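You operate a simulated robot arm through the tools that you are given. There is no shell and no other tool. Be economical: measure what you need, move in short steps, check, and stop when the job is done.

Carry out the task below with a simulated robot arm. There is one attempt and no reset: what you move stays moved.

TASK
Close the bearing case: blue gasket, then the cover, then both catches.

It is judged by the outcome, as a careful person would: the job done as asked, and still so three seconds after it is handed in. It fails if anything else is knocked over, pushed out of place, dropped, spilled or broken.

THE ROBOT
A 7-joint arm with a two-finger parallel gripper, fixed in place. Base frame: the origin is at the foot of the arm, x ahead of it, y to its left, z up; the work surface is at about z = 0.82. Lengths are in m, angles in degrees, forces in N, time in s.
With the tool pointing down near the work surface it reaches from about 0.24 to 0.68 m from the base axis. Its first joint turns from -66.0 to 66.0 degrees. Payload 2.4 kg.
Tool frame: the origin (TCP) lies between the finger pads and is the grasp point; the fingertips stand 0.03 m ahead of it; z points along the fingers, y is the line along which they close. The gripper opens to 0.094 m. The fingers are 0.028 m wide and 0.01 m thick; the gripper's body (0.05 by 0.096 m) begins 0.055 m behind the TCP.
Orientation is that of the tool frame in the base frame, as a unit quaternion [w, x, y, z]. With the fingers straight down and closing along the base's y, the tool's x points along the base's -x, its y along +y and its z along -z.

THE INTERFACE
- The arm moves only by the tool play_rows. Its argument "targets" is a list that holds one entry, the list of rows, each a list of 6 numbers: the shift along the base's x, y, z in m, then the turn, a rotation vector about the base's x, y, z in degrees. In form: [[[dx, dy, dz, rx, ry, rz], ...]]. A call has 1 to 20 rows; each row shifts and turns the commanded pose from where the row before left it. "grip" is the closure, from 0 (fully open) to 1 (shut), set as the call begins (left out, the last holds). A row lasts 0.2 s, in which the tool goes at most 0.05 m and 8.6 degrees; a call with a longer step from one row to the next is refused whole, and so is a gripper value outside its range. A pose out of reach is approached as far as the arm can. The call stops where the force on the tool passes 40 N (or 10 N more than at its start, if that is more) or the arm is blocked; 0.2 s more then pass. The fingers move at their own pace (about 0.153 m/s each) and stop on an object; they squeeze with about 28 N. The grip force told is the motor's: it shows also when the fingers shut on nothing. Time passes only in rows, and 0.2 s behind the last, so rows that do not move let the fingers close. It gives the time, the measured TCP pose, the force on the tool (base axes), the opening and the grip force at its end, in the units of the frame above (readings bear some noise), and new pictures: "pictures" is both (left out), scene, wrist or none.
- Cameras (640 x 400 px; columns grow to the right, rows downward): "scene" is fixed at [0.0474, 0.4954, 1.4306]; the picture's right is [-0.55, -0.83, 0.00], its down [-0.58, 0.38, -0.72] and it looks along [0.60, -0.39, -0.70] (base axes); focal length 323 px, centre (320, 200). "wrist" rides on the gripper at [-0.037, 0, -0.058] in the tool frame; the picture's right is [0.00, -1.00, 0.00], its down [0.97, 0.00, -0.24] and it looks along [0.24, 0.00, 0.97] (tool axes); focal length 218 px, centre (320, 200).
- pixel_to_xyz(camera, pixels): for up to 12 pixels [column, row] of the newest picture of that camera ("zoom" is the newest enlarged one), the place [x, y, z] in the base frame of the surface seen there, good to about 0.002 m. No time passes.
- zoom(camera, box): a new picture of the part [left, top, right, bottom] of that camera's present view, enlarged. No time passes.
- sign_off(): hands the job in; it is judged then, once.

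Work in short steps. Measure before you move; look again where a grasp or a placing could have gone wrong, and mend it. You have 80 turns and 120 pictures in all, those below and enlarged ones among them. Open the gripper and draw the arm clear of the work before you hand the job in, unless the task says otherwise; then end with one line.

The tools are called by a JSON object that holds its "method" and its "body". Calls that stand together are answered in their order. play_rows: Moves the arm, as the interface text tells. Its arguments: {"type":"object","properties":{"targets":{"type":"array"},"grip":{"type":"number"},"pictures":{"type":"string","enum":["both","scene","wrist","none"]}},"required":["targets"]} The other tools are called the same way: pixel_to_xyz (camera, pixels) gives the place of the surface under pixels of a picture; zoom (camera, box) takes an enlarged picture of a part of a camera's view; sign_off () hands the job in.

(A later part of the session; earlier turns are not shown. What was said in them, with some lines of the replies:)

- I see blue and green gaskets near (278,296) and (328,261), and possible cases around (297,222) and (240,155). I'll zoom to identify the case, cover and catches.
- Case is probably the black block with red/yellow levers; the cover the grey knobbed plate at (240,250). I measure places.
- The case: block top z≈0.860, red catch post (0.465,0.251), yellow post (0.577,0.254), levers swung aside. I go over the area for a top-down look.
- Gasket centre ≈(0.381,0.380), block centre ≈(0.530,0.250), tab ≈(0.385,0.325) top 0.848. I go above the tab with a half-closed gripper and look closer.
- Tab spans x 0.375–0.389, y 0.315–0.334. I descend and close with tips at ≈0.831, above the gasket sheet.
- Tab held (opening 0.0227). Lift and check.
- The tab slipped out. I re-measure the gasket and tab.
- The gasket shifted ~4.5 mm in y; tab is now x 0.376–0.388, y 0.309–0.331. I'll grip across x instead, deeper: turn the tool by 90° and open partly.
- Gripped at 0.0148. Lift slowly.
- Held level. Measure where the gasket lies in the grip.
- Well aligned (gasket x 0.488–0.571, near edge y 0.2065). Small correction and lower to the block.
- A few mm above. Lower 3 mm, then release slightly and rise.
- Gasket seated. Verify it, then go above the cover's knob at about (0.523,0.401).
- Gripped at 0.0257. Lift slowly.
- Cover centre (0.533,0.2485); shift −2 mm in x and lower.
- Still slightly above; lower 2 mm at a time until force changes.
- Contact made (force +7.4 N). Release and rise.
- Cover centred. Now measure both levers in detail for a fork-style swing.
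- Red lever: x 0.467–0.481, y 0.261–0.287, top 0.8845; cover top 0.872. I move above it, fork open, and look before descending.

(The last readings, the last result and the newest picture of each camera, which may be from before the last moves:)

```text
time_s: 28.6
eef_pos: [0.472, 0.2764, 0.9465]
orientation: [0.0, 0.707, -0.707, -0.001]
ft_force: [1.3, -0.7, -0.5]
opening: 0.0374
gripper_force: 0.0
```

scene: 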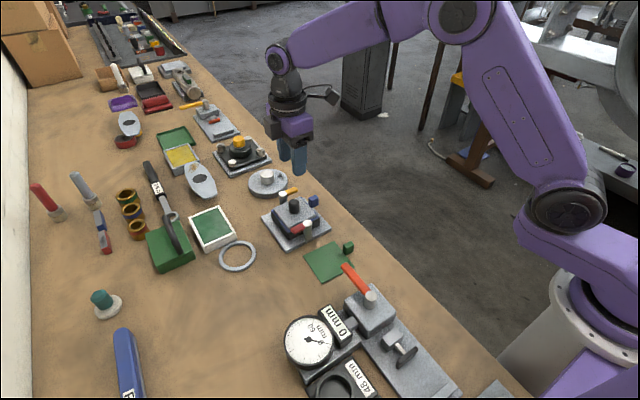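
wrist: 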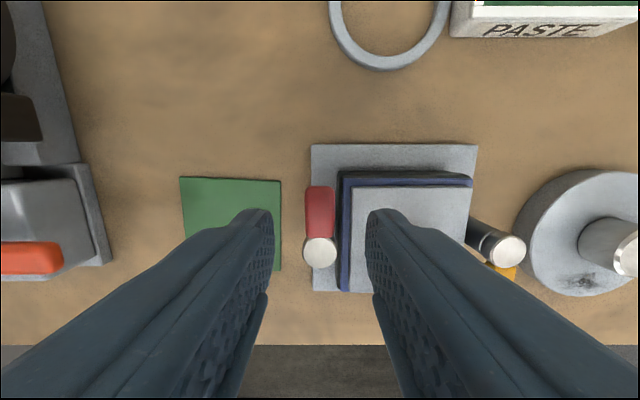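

{"method": "play_rows", "body": {"targets": [[[0.001, 0, -0.02, 0, 0, 0], [0, 0, -0.015, 0, 0, 0], [0, 0, -0.005, 0, 0, 0], [0, 0, 0, 0, 0, 0]]]}}

{"method": "zoom", "body": {"camera": "scene", "box": [265, 180, 335, 250]}}

```text
time_s: 29.6
eef_pos: [0.4745, 0.2767, 0.907]
orientation: [0.0, -0.707, 0.707, 0.0]
ft_force: [0.8, 0.8, 0.8]
opening: 0.0375
gripper_force: 0.1
```

scene: 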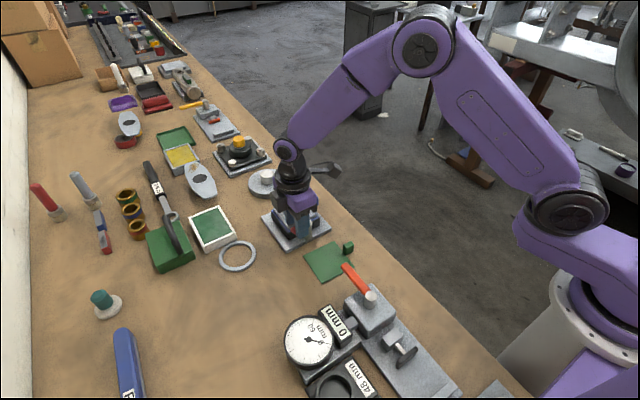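
wrist: 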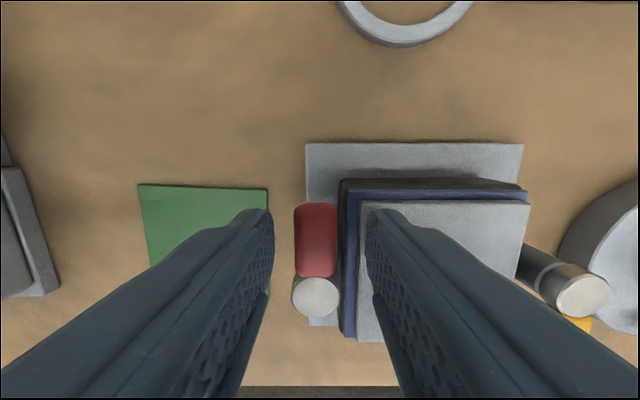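

```text
5.71 times, centred on (300, 215) of scene
```

zoom: 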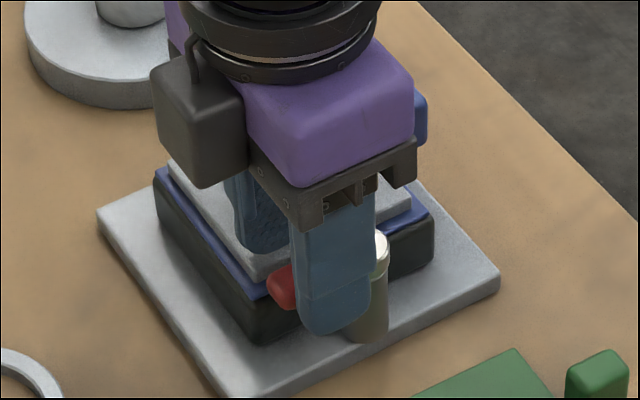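

{"method": "play_rows", "body": {"targets": [[[0, 0, 0, 0, 0, 0], [0, 0, 0, 0, 0, 0]]], "grip": 1, "pictures": "wrist"}}

```text
time_s: 30.2
eef_pos: [0.4723, 0.2765, 0.9063]
orientation: [0.002, 0.707, -0.707, 0.0]
ft_force: [-13.7, -0.8, 5.4]
opening: 0.0177
gripper_force: 44.6
```

wrist: 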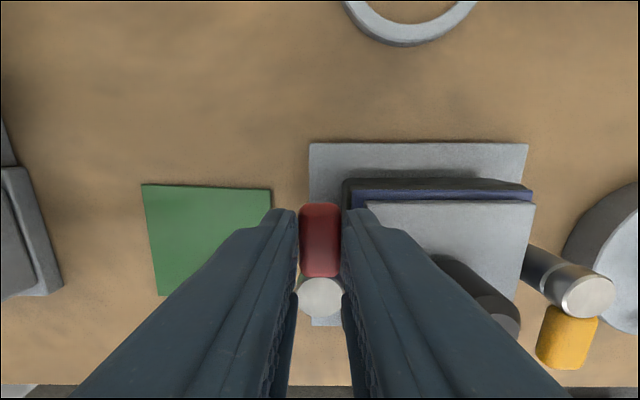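

Gripped (x force −13.7 N: lever is stiff). Start the clockwise arc about the post (0.473,0.2485), first three steps.

{"method": "play_rows", "body": {"targets": [[[0.004, -0.0003, 0, 0, 0, -8.18], [0.0039, -0.0008, 0, 0, 0, -8.18], [0.0037, -0.0014, 0, 0, 0, -8.18], [0, 0, 0, 0, 0, 0]]], "pictures": "wrist"}}

```text
time_s: 31.2
eef_pos: [0.4823, 0.2746, 0.905]
orientation: [-0.002, -0.54, 0.841, 0.001]
ft_force: [-25.4, 4.7, -2.2]
opening: 0.0179
gripper_force: 45.0
```

wrist: 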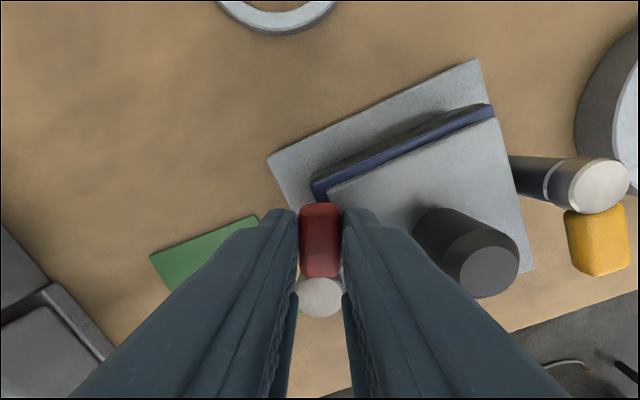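

The lever follows; force ~25 N, so I check that the base doesn't slide while continuing.

{"method": "play_rows", "body": {"targets": [[[0.0035, -0.0019, 0, 0, 0, -8.18], [0.0032, -0.0024, 0, 0, 0, -8.18], [0.0028, -0.0028, 0, 0, 0, -8.18], [0, 0, 0, 0, 0, 0]]]}}

{"method": "zoom", "body": {"camera": "scene", "box": [255, 170, 345, 260]}}

```text
time_s: 32.2
eef_pos: [0.4929, 0.2683, 0.9069]
orientation: [-0.005, -0.348, 0.937, 0.001]
ft_force: [-29.5, 7.1, -10.9]
opening: 0.0177
gripper_force: 45.1
```

scene: 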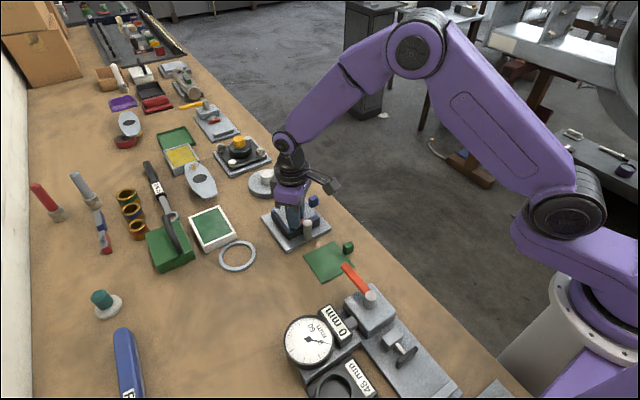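
wrist: 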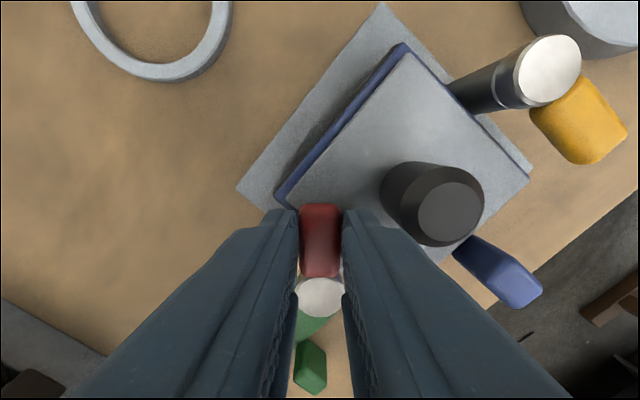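

```text
4.44 times, centred on (300, 215) of scene
```

zoom: 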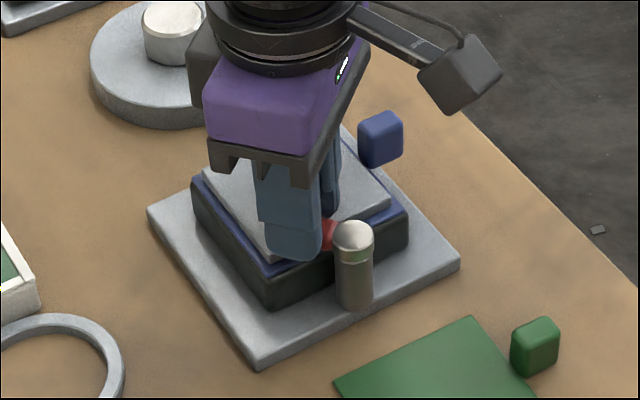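

Base has not moved. Continue, pulling slightly inward to relieve the radial force.

{"method": "play_rows", "body": {"targets": [[[0.0014, -0.0042, 0, 0, 0, -8.18], [0.0014, -0.0037, 0, 0, 0, -8.18], [0.001, -0.0037, 0, 0, 0, -8.18], [0, 0, 0, 0, 0, 0]]], "pictures": "wrist"}}

```text
time_s: 33.2
eef_pos: [0.4974, 0.2568, 0.906]
orientation: [-0.002, -0.143, 0.99, 0.0]
ft_force: [-18.5, 15.0, -16.8]
opening: 0.0183
gripper_force: 44.8
```

wrist: 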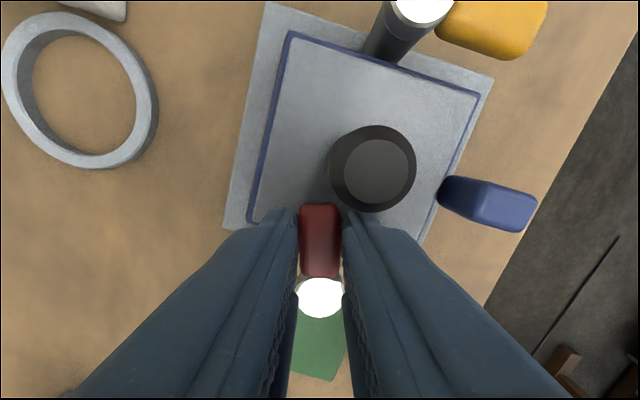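

{"method": "play_rows", "body": {"targets": [[[0, -0.0039, -0.0005, 0, 0, -8.18], [0, -0.004, -0.0005, 0, 0, -8.18], [0, -0.001, 0, 0, 0, -2], [0, 0, 0, 0, 0, 0]]]}}

{"method": "zoom", "body": {"camera": "wrist", "box": [200, 0, 500, 340]}}

```text
time_s: 34.2
eef_pos: [0.4981, 0.2502, 0.9063]
orientation: [0.001, 0.014, 1.0, 0.0]
ft_force: [-14.1, 15.8, -16.8]
opening: 0.0187
gripper_force: 44.8
```

scene: 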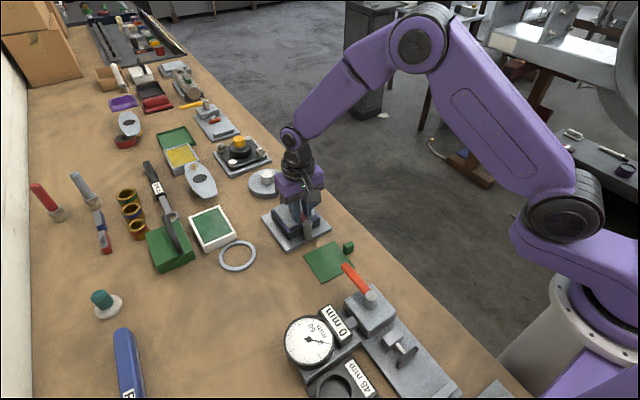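
wrist: 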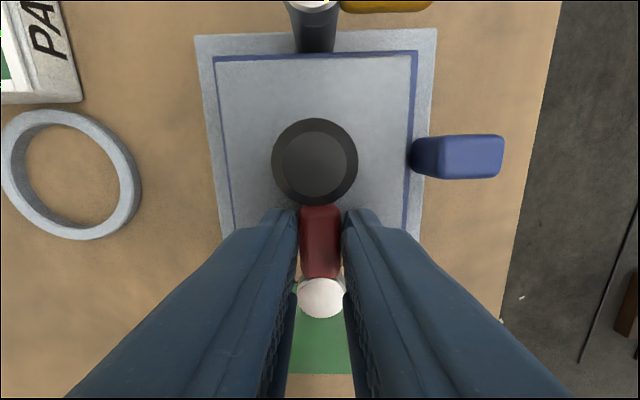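

```text
1.18 times, centred on (350, 170) of wrist
```

zoom: 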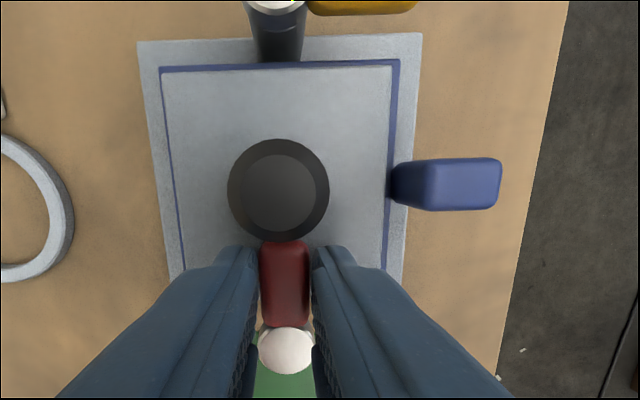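

Red catch is turned over the cover. Release and rise.

{"method": "play_rows", "body": {"targets": [[[0, 0, 0, 0, 0, 0], [0, 0, 0.003, 0, 0, 0], [0, 0, 0.02, 0, 0, 0], [0, 0, 0.04, 0, 0, 0], [0, 0, 0.04, 0, 0, 0], [0, 0, 0.03, 0, 0, 0], [0, 0, 0, 0, 0, 0]]], "grip": 0.6}}

{"method": "zoom", "body": {"camera": "scene", "box": [265, 170, 335, 240]}}

{"method": "zoom", "body": {"camera": "wrist", "box": [240, 50, 400, 250]}}

```text
time_s: 35.8
eef_pos: [0.4981, 0.2475, 1.0414]
orientation: [0.0, 0.018, 1.0, -0.001]
ft_force: [0.1, -0.4, -0.1]
opening: 0.0374
gripper_force: 0.1
```

scene: 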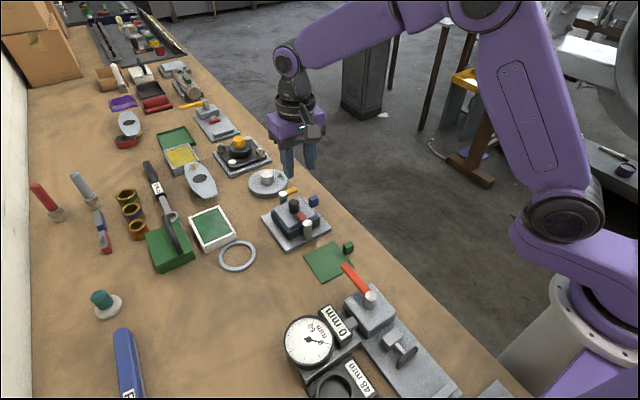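
wrist: 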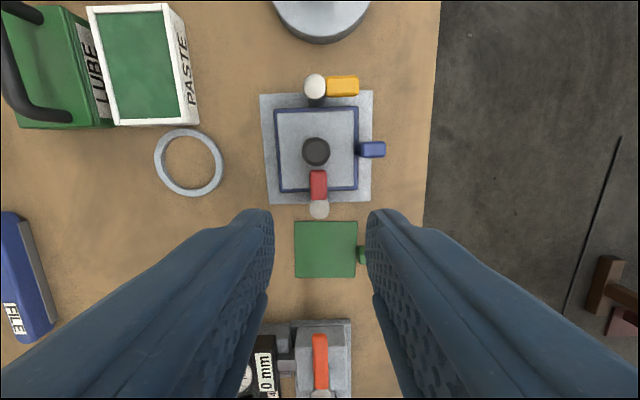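

```text
5.71 times, centred on (300, 205) of scene
```

zoom: 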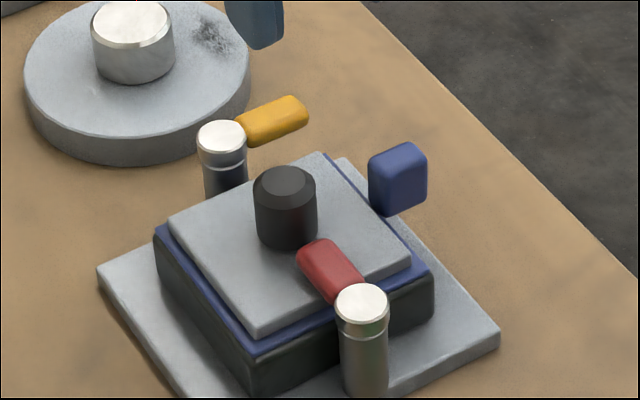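

```text
2.00 times, centred on (320, 150) of wrist
```

zoom: 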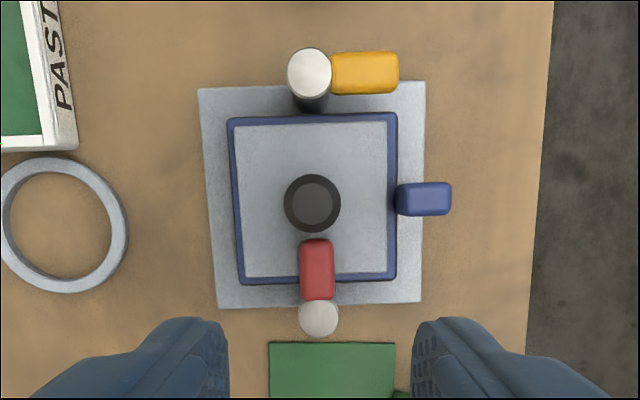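

Red catch closed, nothing displaced. Now turn back +90° and go above the yellow lever (centre x≈0.5875, y≈0.2215).

{"method": "play_rows", "body": {"targets": [[[0.0075, -0.0022, 0, 0, 0, 7.67], [0.0075, -0.0022, 0, 0, 0, 7.67], [0.0075, -0.0022, 0, 0, 0, 7.67], [0.0075, -0.0022, 0, 0, 0, 7.67], [0.0075, -0.0022, 0, 0, 0, 7.67], [0.0075, -0.0022, 0, 0, 0, 7.67], [0.0075, -0.0022, 0, 0, 0, 7.67], [0.0075, -0.0022, 0, 0, 0, 7.67], [0.0075, -0.0022, 0, 0, 0, 7.67], [0.0075, -0.0022, 0, 0, 0, 7.67], [0.0075, -0.0022, 0, 0, 0, 7.67], [0.0075, -0.0022, 0, 0, 0, 7.67], [0, 0, -0.045, 0, 0, 0], [0, 0, -0.045, 0, 0, 0], [0, 0, 0, 0, 0, 0]]], "pictures": "wrist"}}

```text
time_s: 39.0
eef_pos: [0.5899, 0.2177, 0.9473]
orientation: [0.0, 0.708, -0.706, 0.0]
ft_force: [-0.2, -0.5, 0.5]
opening: 0.0376
gripper_force: 0.1
```

wrist: 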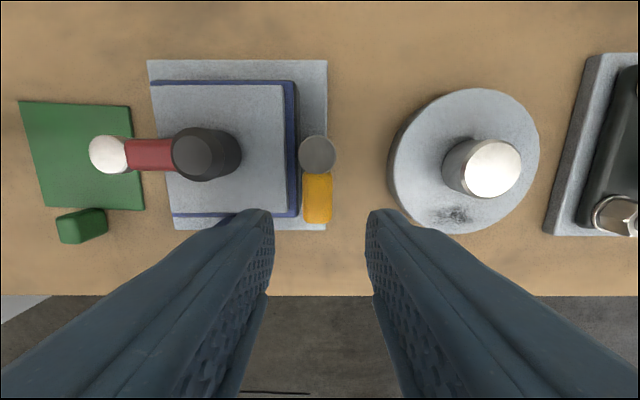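

{"method": "pixel_to_xyz", "body": {"camera": "wrist", "pixels": [[318, 155], [307, 195], [330, 195], [318, 178], [318, 218], [402, 205]]}}

```text
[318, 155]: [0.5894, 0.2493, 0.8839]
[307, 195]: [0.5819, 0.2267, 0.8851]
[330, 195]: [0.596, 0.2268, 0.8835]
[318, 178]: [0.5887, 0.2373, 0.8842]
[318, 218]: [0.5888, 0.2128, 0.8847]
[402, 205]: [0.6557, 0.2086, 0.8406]
```

{"method": "play_rows", "body": {"targets": [[[-0.001, 0.003, -0.015, 0, 0, 0], [0, 0, -0.02, 0, 0, 0], [0, 0, -0.006, 0, 0, 0], [0, 0, 0, 0, 0, 0]]], "pictures": "wrist"}}

```text
time_s: 40.0
eef_pos: [0.5886, 0.2218, 0.9067]
orientation: [0.0, 0.708, -0.706, -0.001]
ft_force: [-0.1, -1.4, -0.7]
opening: 0.0377
gripper_force: 0.0
```

wrist: 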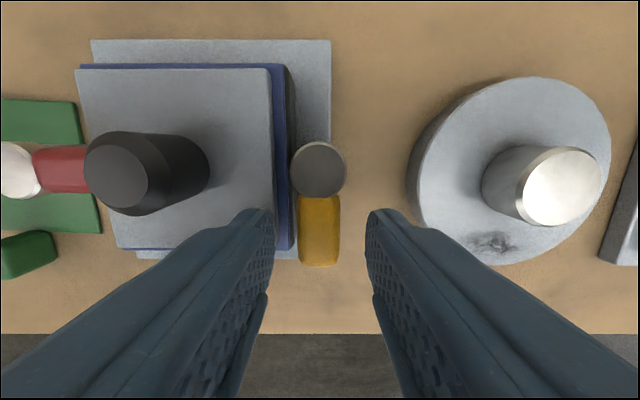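

Straddled. Close on the lever and begin the clockwise arc.

{"method": "play_rows", "body": {"targets": [[[0, 0, 0, 0, 0, 0], [0, 0, 0, 0, 0, 0]]], "grip": 1, "pictures": "none"}}

{"method": "play_rows", "body": {"targets": [[[-0.004, 0.0003, 0, 0, 0, -8.18], [-0.0039, 0.0008, 0, 0, 0, -8.18], [-0.0037, 0.0014, 0, 0, 0, -8.18], [-0.0031, 0.0021, 0, 0, 0, -8.18], [0, 0, 0, 0, 0, 0]]]}}

```text
time_s: 40.6
eef_pos: [0.588, 0.2226, 0.9075]
orientation: [0.0, 0.707, -0.707, -0.001]
ft_force: [-4.4, -1.0, 0.8]
opening: 0.0176
gripper_force: 45.2
```

```text
time_s: 41.8
eef_pos: [0.5733, 0.2272, 0.9065]
orientation: [-0.001, -0.48, 0.877, 0.001]
ft_force: [-8.8, -2.5, -4.1]
opening: 0.0179
gripper_force: 45.2
```

scene: 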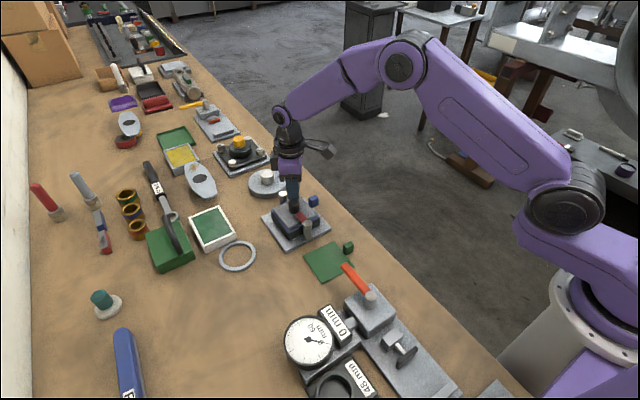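
wrist: 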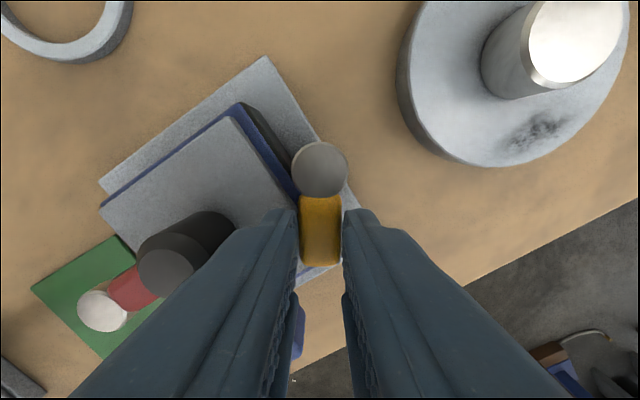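

Turning easily. Continue, edging ~1.5 mm inward to keep the fingers off the knob.

{"method": "play_rows", "body": {"targets": [[[-0.0028, 0.003, 0, 0, 0, -8.18], [-0.0023, 0.0033, 0, 0, 0, -8.18], [-0.002, 0.0034, 0, 0, 0, -8.18], [-0.0017, 0.0034, 0, 0, 0, -8.18], [0, 0, 0, 0, 0, 0]]], "pictures": "wrist"}}

```text
time_s: 43.0
eef_pos: [0.5635, 0.2396, 0.9067]
orientation: [-0.005, -0.21, 0.978, -0.001]
ft_force: [-18.6, -12.5, -7.5]
opening: 0.0179
gripper_force: 45.1
```

wrist: 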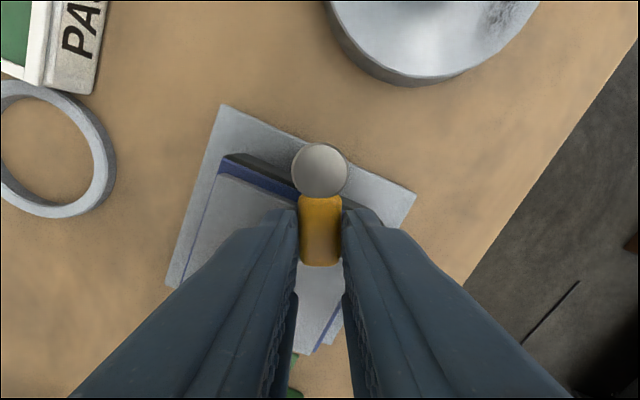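

{"method": "play_rows", "body": {"targets": [[[-0.001, 0.0033, 0, 0, 0, -8.18], [-0.0006, 0.0038, 0, 0, 0, -8.18], [-0.0001, 0.004, 0, 0, 0, -8.18], [0, 0.001, 0, 0, 0, -2], [0, 0, 0, 0, 0, 0]]]}}

```text
time_s: 44.2
eef_pos: [0.5598, 0.2499, 0.9077]
orientation: [-0.004, 0.017, 1.0, -0.004]
ft_force: [-18.6, -17.3, -5.7]
opening: 0.0186
gripper_force: 44.9
```

scene: 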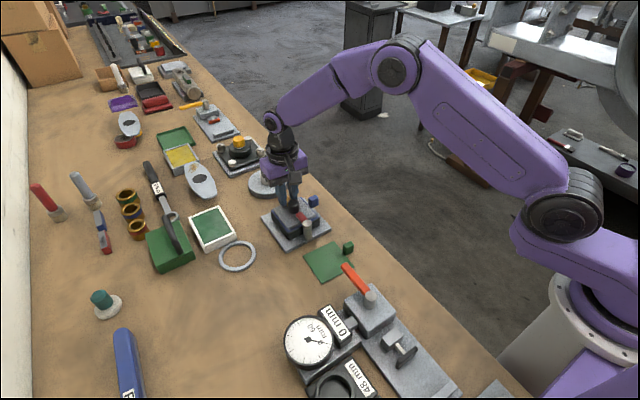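
wrist: 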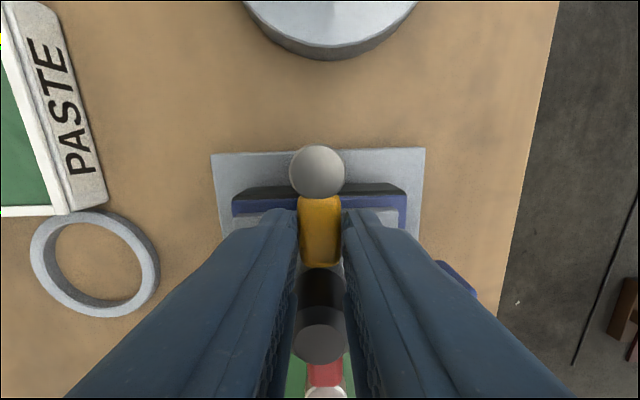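

Both catches over the cover. Release, rise and inspect.

{"method": "play_rows", "body": {"targets": [[[0, 0, 0, 0, 0, 0], [0, 0, 0.003, 0, 0, 0], [0, 0, 0.02, 0, 0, 0], [0, 0, 0.04, 0, 0, 0], [0, 0, 0.05, 0, 0, 0], [-0.04, 0, 0.04, 0, 0, 0], [-0.04, 0, 0, 0, 0, 0], [0, 0, 0, 0, 0, 0]]], "grip": 0.6}}

{"method": "zoom", "body": {"camera": "scene", "box": [265, 170, 335, 240]}}

{"method": "zoom", "body": {"camera": "wrist", "box": [230, 50, 410, 230]}}

```text
refused: row 6 steps farther than a row can; nothing moved
```

```text
5.71 times, centred on (300, 205) of scene
```

zoom: 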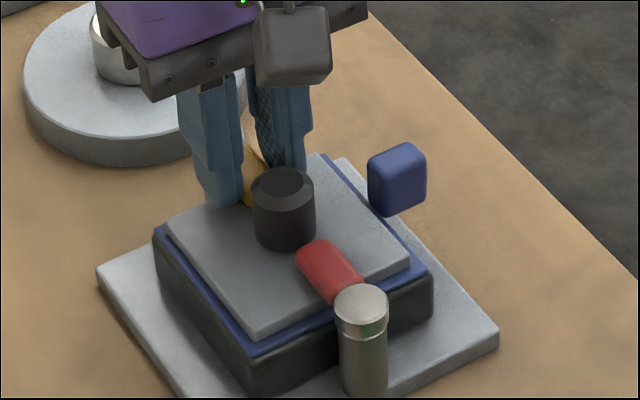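

```text
2.22 times, centred on (320, 140) of wrist
```

zoom: 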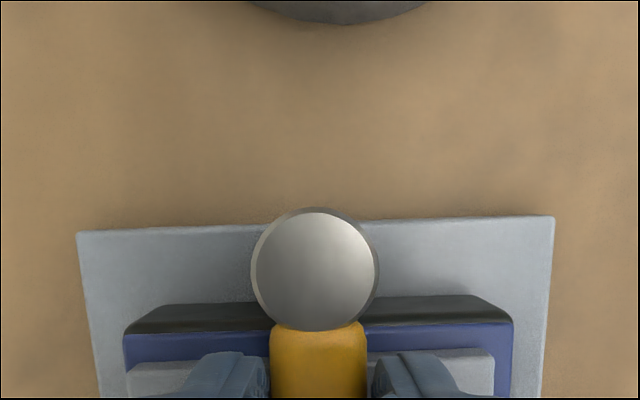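

The call was refused for one long step; repeat with shorter steps.

{"method": "play_rows", "body": {"targets": [[[0, 0, 0, 0, 0, 0], [0, 0, 0.003, 0, 0, 0], [0, 0, 0.02, 0, 0, 0], [0, 0, 0.04, 0, 0, 0], [0, 0, 0.045, 0, 0, 0], [-0.03, 0, 0.03, 0, 0, 0], [-0.04, 0, 0, 0, 0, 0], [0, 0, 0, 0, 0, 0]]], "grip": 0.6}}

{"method": "zoom", "body": {"camera": "scene", "box": [265, 170, 335, 240]}}

{"method": "zoom", "body": {"camera": "wrist", "box": [230, 50, 410, 230]}}

```text
time_s: 46.0
eef_pos: [0.4951, 0.2534, 1.0454]
orientation: [0.0, 0.017, 1.0, 0.0]
ft_force: [-0.5, 0.7, 0.5]
opening: 0.0376
gripper_force: 0.0
```

scene: 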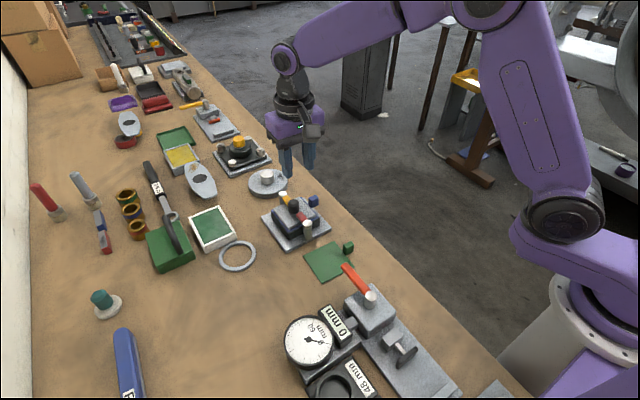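
wrist: 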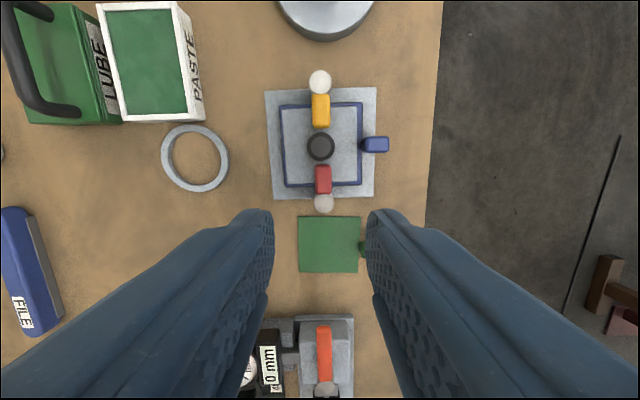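

```text
5.71 times, centred on (300, 205) of scene
```

zoom: 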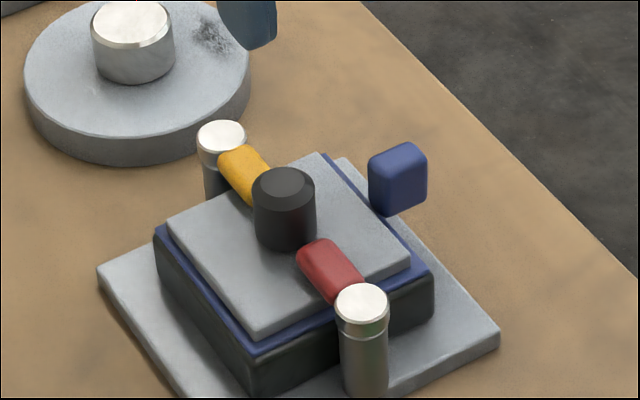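

```text
2.22 times, centred on (320, 140) of wrist
```

zoom: 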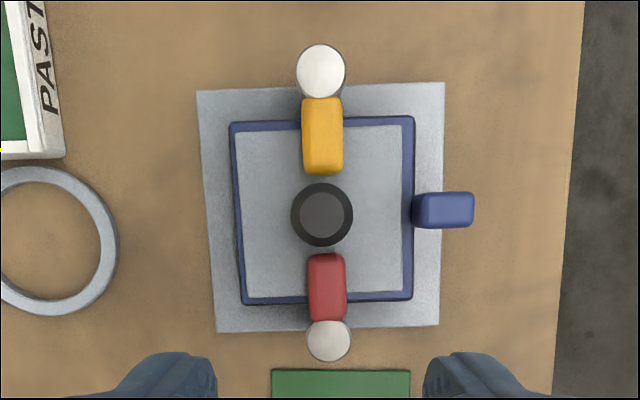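

Everything is closed and aligned. Open the gripper and draw clear.

{"method": "play_rows", "body": {"targets": [[[-0.03, 0, 0.03, 0, 0, 0], [-0.03, 0, 0.03, 0, 0, 0], [-0.03, 0, 0.03, 0, 0, 0], [-0.03, 0, 0.03, 0, 0, 0], [0, 0, 0, 0, 0, 0]]], "grip": 0, "pictures": "scene"}}

```text
time_s: 47.2
eef_pos: [0.3732, 0.2527, 1.1701]
orientation: [0.001, 0.018, 1.0, -0.001]
ft_force: [-0.5, 0.3, -1.2]
opening: 0.0942
gripper_force: 0.0
```

scene: 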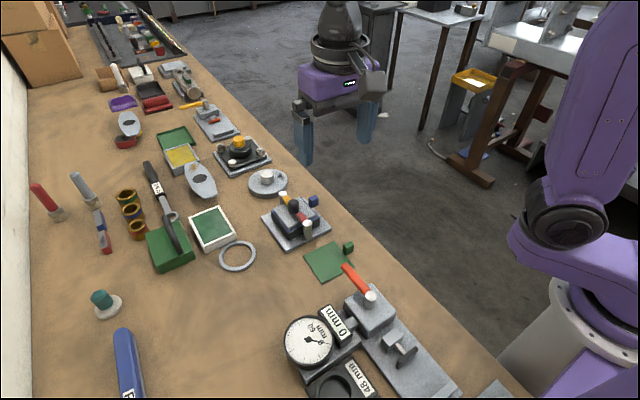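

{"method": "sign_off", "body": {}}

```text
The job is handed in.
```

The bearing case is closed: the blue gasket is on the block, the cover is centred on it, and both the red and yellow catches are turned over the cover; the last pictures showed nothing else moved.
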